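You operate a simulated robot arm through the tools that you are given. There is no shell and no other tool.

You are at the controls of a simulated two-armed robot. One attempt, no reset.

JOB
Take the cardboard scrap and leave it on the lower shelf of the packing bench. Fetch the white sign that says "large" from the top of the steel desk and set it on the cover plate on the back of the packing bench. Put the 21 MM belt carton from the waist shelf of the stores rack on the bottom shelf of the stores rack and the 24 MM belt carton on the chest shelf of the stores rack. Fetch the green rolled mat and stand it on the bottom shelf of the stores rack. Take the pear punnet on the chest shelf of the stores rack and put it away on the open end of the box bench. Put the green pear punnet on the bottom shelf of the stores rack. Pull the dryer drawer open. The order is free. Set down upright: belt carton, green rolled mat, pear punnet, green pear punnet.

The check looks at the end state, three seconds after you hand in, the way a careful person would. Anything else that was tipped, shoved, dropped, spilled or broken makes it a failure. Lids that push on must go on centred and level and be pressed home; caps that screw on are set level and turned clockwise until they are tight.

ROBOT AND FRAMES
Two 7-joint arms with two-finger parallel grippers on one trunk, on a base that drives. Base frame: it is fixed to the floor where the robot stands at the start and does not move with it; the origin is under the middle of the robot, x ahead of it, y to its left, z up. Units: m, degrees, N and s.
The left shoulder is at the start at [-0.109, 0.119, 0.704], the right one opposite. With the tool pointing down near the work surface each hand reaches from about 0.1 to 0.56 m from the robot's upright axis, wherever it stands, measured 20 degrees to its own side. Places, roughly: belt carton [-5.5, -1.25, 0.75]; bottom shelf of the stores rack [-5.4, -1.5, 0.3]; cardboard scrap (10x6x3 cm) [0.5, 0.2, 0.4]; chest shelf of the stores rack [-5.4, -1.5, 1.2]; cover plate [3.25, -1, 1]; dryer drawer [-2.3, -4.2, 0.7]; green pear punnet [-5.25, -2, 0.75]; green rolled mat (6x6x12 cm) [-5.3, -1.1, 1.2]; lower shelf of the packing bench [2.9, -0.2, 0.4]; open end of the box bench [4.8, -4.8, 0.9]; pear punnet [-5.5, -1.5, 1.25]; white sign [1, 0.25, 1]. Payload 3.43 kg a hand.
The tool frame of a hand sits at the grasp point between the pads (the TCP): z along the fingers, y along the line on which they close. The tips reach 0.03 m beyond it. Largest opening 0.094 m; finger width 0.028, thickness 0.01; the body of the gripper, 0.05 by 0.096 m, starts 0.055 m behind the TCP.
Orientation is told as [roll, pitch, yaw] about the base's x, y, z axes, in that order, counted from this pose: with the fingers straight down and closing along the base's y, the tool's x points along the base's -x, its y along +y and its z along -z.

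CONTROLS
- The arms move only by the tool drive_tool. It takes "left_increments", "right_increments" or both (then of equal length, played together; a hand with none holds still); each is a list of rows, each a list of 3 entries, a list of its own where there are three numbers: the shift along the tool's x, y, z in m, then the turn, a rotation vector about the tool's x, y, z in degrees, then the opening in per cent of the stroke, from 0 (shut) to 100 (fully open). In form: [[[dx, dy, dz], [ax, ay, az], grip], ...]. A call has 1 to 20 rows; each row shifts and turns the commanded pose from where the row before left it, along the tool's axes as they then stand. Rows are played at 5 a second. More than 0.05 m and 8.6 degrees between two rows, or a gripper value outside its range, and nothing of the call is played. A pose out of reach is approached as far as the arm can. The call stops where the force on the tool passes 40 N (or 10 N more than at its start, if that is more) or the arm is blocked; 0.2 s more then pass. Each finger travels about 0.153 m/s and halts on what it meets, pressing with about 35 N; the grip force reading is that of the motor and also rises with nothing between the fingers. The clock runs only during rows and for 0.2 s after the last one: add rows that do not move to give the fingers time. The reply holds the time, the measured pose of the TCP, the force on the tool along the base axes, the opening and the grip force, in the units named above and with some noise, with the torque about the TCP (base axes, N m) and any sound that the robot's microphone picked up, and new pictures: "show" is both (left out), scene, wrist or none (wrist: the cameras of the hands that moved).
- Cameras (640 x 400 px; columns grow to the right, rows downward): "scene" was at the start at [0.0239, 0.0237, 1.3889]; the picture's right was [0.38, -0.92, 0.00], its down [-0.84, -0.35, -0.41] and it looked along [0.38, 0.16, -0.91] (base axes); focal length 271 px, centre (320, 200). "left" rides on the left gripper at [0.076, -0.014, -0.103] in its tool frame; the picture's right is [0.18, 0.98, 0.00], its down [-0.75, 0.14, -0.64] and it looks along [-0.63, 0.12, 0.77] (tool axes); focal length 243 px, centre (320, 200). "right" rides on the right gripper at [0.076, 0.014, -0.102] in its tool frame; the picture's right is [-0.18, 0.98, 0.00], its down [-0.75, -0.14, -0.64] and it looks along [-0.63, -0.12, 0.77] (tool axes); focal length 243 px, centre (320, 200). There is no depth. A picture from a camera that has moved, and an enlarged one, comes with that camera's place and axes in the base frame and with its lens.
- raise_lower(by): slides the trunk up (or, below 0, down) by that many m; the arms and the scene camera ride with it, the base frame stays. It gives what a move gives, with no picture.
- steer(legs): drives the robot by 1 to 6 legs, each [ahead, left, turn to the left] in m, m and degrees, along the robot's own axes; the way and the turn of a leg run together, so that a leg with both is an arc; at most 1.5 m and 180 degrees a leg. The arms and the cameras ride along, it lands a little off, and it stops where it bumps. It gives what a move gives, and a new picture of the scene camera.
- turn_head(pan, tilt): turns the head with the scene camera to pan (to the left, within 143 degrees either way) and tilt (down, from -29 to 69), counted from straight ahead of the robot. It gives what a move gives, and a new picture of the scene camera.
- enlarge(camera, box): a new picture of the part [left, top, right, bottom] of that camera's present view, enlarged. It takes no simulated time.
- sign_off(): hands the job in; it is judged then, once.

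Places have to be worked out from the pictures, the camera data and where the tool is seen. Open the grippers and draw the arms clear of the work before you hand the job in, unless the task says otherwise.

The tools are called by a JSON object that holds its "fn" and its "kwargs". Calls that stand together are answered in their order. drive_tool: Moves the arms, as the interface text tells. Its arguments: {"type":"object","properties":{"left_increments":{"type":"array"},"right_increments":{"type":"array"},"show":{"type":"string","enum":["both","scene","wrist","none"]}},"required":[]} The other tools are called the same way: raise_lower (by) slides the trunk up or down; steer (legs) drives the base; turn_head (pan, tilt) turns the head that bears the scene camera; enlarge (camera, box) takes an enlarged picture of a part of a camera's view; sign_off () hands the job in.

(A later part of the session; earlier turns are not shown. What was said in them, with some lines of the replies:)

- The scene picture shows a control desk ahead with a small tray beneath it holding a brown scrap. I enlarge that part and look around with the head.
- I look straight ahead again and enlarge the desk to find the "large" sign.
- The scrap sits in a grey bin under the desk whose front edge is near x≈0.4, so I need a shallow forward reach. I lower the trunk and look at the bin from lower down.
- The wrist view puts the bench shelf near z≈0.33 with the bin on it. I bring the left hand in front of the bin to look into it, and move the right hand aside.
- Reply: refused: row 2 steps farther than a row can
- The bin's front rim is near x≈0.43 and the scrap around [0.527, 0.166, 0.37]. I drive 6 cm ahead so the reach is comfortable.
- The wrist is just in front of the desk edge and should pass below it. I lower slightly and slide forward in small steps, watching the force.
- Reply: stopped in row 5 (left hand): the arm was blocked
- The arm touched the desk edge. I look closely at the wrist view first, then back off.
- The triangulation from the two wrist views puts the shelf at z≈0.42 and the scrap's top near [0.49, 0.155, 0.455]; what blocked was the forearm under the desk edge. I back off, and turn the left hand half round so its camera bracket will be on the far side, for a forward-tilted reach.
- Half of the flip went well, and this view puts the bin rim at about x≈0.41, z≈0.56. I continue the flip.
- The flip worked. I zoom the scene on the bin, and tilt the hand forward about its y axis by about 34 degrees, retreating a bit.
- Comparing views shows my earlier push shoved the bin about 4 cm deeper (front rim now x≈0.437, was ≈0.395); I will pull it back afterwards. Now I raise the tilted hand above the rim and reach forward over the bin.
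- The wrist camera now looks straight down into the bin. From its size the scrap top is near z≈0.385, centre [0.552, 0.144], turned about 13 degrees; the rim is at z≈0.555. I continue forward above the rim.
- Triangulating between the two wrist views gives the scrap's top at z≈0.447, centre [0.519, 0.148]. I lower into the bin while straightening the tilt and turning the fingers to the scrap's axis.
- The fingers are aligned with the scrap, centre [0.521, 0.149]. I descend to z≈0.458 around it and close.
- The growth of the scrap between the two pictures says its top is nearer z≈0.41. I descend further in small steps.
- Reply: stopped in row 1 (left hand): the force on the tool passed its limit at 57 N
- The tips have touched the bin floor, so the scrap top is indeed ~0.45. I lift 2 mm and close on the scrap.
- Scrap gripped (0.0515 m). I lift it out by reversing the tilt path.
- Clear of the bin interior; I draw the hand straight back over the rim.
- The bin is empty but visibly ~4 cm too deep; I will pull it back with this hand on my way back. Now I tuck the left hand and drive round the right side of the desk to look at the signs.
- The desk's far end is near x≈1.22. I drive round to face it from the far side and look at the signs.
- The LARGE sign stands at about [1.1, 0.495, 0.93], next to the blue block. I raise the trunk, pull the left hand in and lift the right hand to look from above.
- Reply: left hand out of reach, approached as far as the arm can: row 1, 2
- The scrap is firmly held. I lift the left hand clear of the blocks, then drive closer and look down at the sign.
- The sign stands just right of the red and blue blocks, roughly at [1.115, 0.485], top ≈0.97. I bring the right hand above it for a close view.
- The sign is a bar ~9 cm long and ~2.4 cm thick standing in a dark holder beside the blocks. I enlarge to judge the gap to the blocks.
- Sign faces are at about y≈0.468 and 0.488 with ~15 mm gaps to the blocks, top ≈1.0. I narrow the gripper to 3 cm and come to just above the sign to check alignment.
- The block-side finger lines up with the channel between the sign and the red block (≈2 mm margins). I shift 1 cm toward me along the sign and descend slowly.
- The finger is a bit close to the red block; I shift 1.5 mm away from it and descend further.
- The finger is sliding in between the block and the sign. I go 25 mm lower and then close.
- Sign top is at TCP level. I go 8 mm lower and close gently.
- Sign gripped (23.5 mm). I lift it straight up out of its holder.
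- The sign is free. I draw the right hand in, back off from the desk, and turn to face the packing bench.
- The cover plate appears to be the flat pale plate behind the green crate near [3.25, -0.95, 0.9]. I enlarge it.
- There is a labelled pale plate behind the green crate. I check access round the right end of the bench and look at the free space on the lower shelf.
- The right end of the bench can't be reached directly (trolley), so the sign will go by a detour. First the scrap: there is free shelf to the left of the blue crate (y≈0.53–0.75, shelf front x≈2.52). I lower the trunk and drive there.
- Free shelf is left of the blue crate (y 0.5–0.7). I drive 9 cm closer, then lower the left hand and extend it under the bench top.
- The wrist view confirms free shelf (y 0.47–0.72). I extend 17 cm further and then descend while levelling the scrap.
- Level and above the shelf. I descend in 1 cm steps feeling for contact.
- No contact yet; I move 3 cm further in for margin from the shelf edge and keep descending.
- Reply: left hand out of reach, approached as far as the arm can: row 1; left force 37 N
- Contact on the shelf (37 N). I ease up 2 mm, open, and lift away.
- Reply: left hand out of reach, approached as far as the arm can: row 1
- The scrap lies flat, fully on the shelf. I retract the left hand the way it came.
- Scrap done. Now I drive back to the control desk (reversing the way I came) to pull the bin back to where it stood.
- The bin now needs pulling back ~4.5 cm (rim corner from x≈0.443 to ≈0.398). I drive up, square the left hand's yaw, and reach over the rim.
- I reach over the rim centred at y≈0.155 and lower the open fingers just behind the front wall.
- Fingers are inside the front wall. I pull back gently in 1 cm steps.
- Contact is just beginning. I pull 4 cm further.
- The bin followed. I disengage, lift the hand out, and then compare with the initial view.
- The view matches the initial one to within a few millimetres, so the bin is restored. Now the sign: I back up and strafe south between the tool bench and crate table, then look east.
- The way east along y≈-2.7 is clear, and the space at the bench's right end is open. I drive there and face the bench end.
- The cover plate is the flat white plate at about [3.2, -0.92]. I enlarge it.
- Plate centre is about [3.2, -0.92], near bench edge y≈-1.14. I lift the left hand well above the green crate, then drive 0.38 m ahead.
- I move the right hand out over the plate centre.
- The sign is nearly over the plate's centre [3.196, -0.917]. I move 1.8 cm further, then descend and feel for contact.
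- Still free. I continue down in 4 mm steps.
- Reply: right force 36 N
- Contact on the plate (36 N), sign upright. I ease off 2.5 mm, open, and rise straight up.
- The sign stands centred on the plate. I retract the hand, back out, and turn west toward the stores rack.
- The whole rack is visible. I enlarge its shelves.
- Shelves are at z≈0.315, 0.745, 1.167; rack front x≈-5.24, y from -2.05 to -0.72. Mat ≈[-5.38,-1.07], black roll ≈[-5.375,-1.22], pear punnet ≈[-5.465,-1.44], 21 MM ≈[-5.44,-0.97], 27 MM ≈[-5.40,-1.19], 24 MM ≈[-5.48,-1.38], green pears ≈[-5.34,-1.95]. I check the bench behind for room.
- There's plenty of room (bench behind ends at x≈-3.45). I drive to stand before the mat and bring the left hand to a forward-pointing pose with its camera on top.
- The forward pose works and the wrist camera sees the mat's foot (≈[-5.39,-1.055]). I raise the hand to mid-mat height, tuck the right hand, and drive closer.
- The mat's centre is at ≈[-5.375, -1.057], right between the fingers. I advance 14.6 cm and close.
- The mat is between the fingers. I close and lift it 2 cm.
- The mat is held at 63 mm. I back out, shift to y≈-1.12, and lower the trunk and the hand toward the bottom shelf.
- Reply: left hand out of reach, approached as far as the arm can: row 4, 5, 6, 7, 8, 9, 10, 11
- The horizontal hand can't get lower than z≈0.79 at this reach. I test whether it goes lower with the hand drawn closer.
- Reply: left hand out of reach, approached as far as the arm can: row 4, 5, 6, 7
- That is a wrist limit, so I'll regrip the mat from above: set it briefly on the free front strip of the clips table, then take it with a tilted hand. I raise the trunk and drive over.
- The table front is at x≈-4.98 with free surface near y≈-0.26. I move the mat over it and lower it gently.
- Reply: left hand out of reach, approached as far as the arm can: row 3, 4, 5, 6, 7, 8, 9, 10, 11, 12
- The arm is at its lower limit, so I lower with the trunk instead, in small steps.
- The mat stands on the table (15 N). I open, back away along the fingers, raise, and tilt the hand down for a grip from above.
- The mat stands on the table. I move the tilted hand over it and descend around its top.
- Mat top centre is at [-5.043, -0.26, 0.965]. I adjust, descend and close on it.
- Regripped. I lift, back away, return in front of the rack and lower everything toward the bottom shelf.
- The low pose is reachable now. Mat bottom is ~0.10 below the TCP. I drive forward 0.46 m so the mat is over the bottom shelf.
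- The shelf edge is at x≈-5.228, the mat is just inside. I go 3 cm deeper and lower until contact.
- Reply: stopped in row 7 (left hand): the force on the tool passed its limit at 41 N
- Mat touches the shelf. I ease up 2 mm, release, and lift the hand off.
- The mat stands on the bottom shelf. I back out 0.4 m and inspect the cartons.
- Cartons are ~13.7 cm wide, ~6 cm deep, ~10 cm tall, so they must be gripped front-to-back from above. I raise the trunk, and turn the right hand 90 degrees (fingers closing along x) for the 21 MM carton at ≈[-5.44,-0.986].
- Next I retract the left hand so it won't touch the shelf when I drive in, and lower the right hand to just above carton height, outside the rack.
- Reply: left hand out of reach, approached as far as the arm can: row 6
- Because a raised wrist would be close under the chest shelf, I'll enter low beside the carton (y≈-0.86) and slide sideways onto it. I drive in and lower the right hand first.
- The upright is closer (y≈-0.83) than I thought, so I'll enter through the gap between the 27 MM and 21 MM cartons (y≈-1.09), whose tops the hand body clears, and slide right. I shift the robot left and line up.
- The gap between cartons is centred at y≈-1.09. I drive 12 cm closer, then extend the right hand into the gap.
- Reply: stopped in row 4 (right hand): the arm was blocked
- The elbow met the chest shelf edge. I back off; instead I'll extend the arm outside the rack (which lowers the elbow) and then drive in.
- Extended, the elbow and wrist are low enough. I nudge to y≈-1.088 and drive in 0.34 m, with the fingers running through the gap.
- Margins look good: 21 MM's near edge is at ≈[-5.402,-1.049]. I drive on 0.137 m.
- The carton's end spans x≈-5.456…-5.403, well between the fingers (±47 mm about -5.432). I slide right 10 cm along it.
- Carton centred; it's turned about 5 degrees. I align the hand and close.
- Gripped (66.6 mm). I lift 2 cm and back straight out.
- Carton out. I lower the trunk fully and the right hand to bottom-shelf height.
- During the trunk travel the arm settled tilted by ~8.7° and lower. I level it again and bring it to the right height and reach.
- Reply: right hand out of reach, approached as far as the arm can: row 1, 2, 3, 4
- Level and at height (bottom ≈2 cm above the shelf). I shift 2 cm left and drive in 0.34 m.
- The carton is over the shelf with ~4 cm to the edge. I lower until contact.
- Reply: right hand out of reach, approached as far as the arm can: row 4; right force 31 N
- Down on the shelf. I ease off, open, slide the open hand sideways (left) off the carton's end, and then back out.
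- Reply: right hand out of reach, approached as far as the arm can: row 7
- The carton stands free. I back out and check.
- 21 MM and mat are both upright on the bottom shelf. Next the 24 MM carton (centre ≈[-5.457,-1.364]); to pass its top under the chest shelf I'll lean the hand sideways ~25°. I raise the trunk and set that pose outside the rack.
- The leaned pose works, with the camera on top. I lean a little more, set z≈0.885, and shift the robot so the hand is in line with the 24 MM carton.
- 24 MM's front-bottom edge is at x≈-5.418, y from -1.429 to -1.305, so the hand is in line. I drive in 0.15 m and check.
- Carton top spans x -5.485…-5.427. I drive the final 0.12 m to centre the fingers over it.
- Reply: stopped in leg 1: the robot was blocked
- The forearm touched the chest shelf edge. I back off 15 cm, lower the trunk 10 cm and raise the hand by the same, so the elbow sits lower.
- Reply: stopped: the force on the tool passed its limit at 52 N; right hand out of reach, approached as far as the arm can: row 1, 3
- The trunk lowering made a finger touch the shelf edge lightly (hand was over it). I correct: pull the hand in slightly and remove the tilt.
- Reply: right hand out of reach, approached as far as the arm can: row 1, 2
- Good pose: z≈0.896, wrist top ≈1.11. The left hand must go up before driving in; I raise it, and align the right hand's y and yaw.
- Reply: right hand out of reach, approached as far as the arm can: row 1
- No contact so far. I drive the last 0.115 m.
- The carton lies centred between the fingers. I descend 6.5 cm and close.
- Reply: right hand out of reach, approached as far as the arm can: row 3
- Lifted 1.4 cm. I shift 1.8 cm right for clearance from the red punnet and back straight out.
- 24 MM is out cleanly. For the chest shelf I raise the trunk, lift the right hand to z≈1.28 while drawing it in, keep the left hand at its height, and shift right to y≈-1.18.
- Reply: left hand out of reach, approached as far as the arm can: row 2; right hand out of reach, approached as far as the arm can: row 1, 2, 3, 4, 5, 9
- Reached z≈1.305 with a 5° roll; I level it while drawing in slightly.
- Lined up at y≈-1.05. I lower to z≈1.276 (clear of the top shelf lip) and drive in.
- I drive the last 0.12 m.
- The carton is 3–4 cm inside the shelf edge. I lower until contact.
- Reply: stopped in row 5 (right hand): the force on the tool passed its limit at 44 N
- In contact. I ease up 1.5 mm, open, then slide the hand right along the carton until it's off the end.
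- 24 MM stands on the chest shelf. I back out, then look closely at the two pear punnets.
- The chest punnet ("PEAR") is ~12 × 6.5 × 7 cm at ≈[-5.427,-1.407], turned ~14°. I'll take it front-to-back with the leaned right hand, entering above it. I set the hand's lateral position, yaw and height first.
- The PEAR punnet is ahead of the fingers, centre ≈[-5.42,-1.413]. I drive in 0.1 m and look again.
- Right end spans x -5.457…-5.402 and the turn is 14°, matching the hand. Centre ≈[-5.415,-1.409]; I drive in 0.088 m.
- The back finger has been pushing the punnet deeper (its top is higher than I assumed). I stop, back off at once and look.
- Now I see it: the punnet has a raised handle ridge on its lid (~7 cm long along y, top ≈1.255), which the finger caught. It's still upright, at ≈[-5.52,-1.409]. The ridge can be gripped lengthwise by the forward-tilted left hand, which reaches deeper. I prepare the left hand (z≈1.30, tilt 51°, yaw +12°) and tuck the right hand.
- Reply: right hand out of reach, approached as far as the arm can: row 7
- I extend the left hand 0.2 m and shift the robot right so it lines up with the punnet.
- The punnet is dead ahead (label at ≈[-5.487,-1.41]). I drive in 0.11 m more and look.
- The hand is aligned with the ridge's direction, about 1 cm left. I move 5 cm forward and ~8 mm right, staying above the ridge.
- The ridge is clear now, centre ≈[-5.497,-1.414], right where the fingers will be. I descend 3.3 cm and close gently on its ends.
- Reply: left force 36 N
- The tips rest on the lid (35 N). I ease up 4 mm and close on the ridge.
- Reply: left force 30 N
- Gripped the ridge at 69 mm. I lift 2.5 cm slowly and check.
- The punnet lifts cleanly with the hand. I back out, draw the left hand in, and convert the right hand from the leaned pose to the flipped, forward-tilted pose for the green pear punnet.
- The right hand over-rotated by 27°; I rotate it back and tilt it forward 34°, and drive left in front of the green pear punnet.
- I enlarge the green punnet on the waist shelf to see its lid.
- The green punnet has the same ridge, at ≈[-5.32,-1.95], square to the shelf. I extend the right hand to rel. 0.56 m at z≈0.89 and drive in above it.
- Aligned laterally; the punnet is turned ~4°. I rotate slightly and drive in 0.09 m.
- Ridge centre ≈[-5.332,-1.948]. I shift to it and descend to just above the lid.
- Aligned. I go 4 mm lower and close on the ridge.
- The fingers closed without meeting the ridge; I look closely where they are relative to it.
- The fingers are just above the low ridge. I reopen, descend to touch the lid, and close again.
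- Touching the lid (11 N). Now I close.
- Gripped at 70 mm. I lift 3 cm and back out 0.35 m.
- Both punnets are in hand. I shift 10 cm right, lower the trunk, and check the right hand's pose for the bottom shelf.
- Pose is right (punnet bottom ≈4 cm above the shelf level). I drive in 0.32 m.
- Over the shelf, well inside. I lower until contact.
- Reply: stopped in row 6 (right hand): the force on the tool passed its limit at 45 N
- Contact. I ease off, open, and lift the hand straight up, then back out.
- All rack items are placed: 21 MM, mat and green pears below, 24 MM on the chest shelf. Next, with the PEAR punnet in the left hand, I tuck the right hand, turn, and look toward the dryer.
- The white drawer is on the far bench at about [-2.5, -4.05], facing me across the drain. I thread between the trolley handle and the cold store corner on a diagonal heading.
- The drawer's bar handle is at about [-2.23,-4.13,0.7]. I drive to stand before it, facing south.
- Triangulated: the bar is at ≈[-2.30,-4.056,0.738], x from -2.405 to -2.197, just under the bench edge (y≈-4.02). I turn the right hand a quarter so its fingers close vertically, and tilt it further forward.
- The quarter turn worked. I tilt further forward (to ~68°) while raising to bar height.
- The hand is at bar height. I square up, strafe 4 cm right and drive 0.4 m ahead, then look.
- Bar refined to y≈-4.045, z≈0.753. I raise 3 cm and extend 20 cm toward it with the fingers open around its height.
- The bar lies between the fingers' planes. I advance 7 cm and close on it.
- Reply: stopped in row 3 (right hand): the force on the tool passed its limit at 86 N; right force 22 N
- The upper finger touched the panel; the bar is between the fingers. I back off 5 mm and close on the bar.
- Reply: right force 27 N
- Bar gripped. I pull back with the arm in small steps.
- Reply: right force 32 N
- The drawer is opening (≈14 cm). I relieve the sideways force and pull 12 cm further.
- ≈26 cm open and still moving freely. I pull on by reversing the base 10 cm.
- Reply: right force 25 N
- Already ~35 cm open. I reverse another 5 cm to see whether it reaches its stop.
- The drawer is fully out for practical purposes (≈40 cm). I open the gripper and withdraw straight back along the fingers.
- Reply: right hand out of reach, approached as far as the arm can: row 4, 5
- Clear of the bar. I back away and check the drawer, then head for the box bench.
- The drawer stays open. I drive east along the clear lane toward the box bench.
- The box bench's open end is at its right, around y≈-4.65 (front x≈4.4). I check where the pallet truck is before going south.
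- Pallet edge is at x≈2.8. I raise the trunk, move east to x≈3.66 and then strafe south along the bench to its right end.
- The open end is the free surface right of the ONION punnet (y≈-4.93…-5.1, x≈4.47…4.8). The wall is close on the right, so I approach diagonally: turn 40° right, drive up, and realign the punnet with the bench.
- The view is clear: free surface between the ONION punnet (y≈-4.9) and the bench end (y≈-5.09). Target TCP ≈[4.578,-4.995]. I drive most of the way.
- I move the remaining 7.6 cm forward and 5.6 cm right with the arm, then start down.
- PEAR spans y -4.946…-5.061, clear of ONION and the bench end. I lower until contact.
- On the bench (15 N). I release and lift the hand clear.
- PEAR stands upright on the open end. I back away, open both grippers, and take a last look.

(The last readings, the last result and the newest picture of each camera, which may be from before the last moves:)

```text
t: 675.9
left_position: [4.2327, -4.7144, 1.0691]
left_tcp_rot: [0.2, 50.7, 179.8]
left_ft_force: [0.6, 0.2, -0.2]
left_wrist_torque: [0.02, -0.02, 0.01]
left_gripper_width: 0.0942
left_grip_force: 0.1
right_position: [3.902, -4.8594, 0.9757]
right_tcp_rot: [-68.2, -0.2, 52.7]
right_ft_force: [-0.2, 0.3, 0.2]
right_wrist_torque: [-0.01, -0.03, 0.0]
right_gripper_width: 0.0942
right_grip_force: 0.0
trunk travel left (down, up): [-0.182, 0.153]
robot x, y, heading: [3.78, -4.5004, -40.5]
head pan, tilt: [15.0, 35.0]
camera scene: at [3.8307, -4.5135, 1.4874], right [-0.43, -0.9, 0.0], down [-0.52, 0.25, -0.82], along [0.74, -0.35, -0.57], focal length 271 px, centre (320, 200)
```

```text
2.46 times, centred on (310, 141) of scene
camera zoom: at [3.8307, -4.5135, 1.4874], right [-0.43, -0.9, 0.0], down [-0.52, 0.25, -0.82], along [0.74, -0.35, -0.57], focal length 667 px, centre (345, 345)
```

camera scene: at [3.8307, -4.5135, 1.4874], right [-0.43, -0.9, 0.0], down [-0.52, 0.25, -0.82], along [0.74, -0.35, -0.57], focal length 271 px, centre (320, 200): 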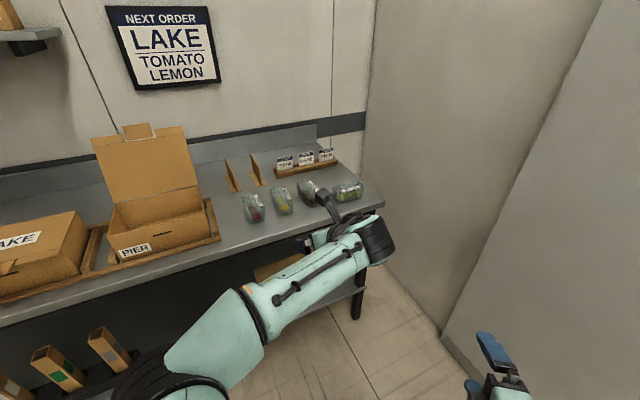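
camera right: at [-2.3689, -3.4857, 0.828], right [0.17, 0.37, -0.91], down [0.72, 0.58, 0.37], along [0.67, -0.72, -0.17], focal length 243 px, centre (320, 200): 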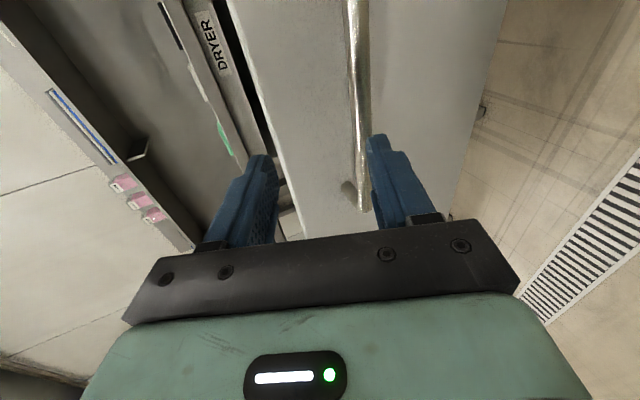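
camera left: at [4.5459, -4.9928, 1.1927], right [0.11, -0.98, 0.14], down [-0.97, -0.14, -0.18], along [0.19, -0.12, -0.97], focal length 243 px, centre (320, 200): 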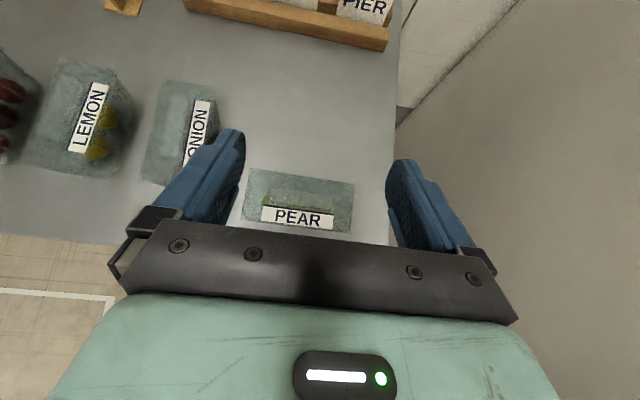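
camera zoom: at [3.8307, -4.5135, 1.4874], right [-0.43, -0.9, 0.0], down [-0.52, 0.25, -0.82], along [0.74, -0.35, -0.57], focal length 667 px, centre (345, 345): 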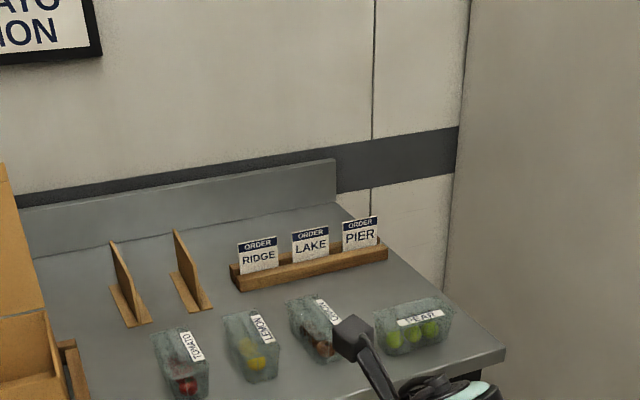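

All tasks are in place: the punnets, cartons and mat are upright, the sign is on the plate, the scrap is on the lower shelf, the drawer is open and the bin was pulled back. Grippers are open and the arms are clear, so I hand in.

{"fn": "sign_off", "kwargs": {}}

```text
The job is handed in.
```

I finished and handed in every part of the job; no result of the check came back. A few things were touched or moved along the way.

| Item | Where it is now |
|---|---|
| Cardboard scrap | Flat on the lower shelf of the packing bench, left of the blue crate |
| "Large" sign | Standing centred on the plate marked "PIER" at the back right of the packing bench, which I took to be the cover plate |
| 21 MM belt carton | Upright on the bottom shelf of the stores rack |
| 24 MM belt carton | Upright on the chest shelf of the stores rack |
| Green rolled mat | Standing on the bottom shelf of the stores rack |
| Green pear punnet | Upright on the bottom shelf of the stores rack |
| Pear punnet | Upright on the open end of the box bench, right of the onion punnet |
| Dryer drawer | Pulled open about 40 cm; I stopped short of its end stop |

These could count against me in the check:

- **Grey bin under the control desk:** my first reach for the scrap pushed it about 4 cm deeper. I pulled it back and compared it with the starting view; it matches to within a few millimetres.
- **Bin floor:** the fingers also pressed on the floor of the bin at 57 N for a moment.
- **Desk and rack:** an arm bumped the edge of the control desk, and later the edge of the chest shelf twice. A finger pressed on the waist shelf edge at 52 N for a moment. I saw nothing disturbed afterwards.
- **Pear punnet:** I pushed it several centimetres deeper on the chest shelf before I could grip it. It stayed upright.
- **Dryer drawer panel:** a fingertip touched the front panel at 86 N just before I gripped the handle.

Both grippers are open and the arms are clear of the work.
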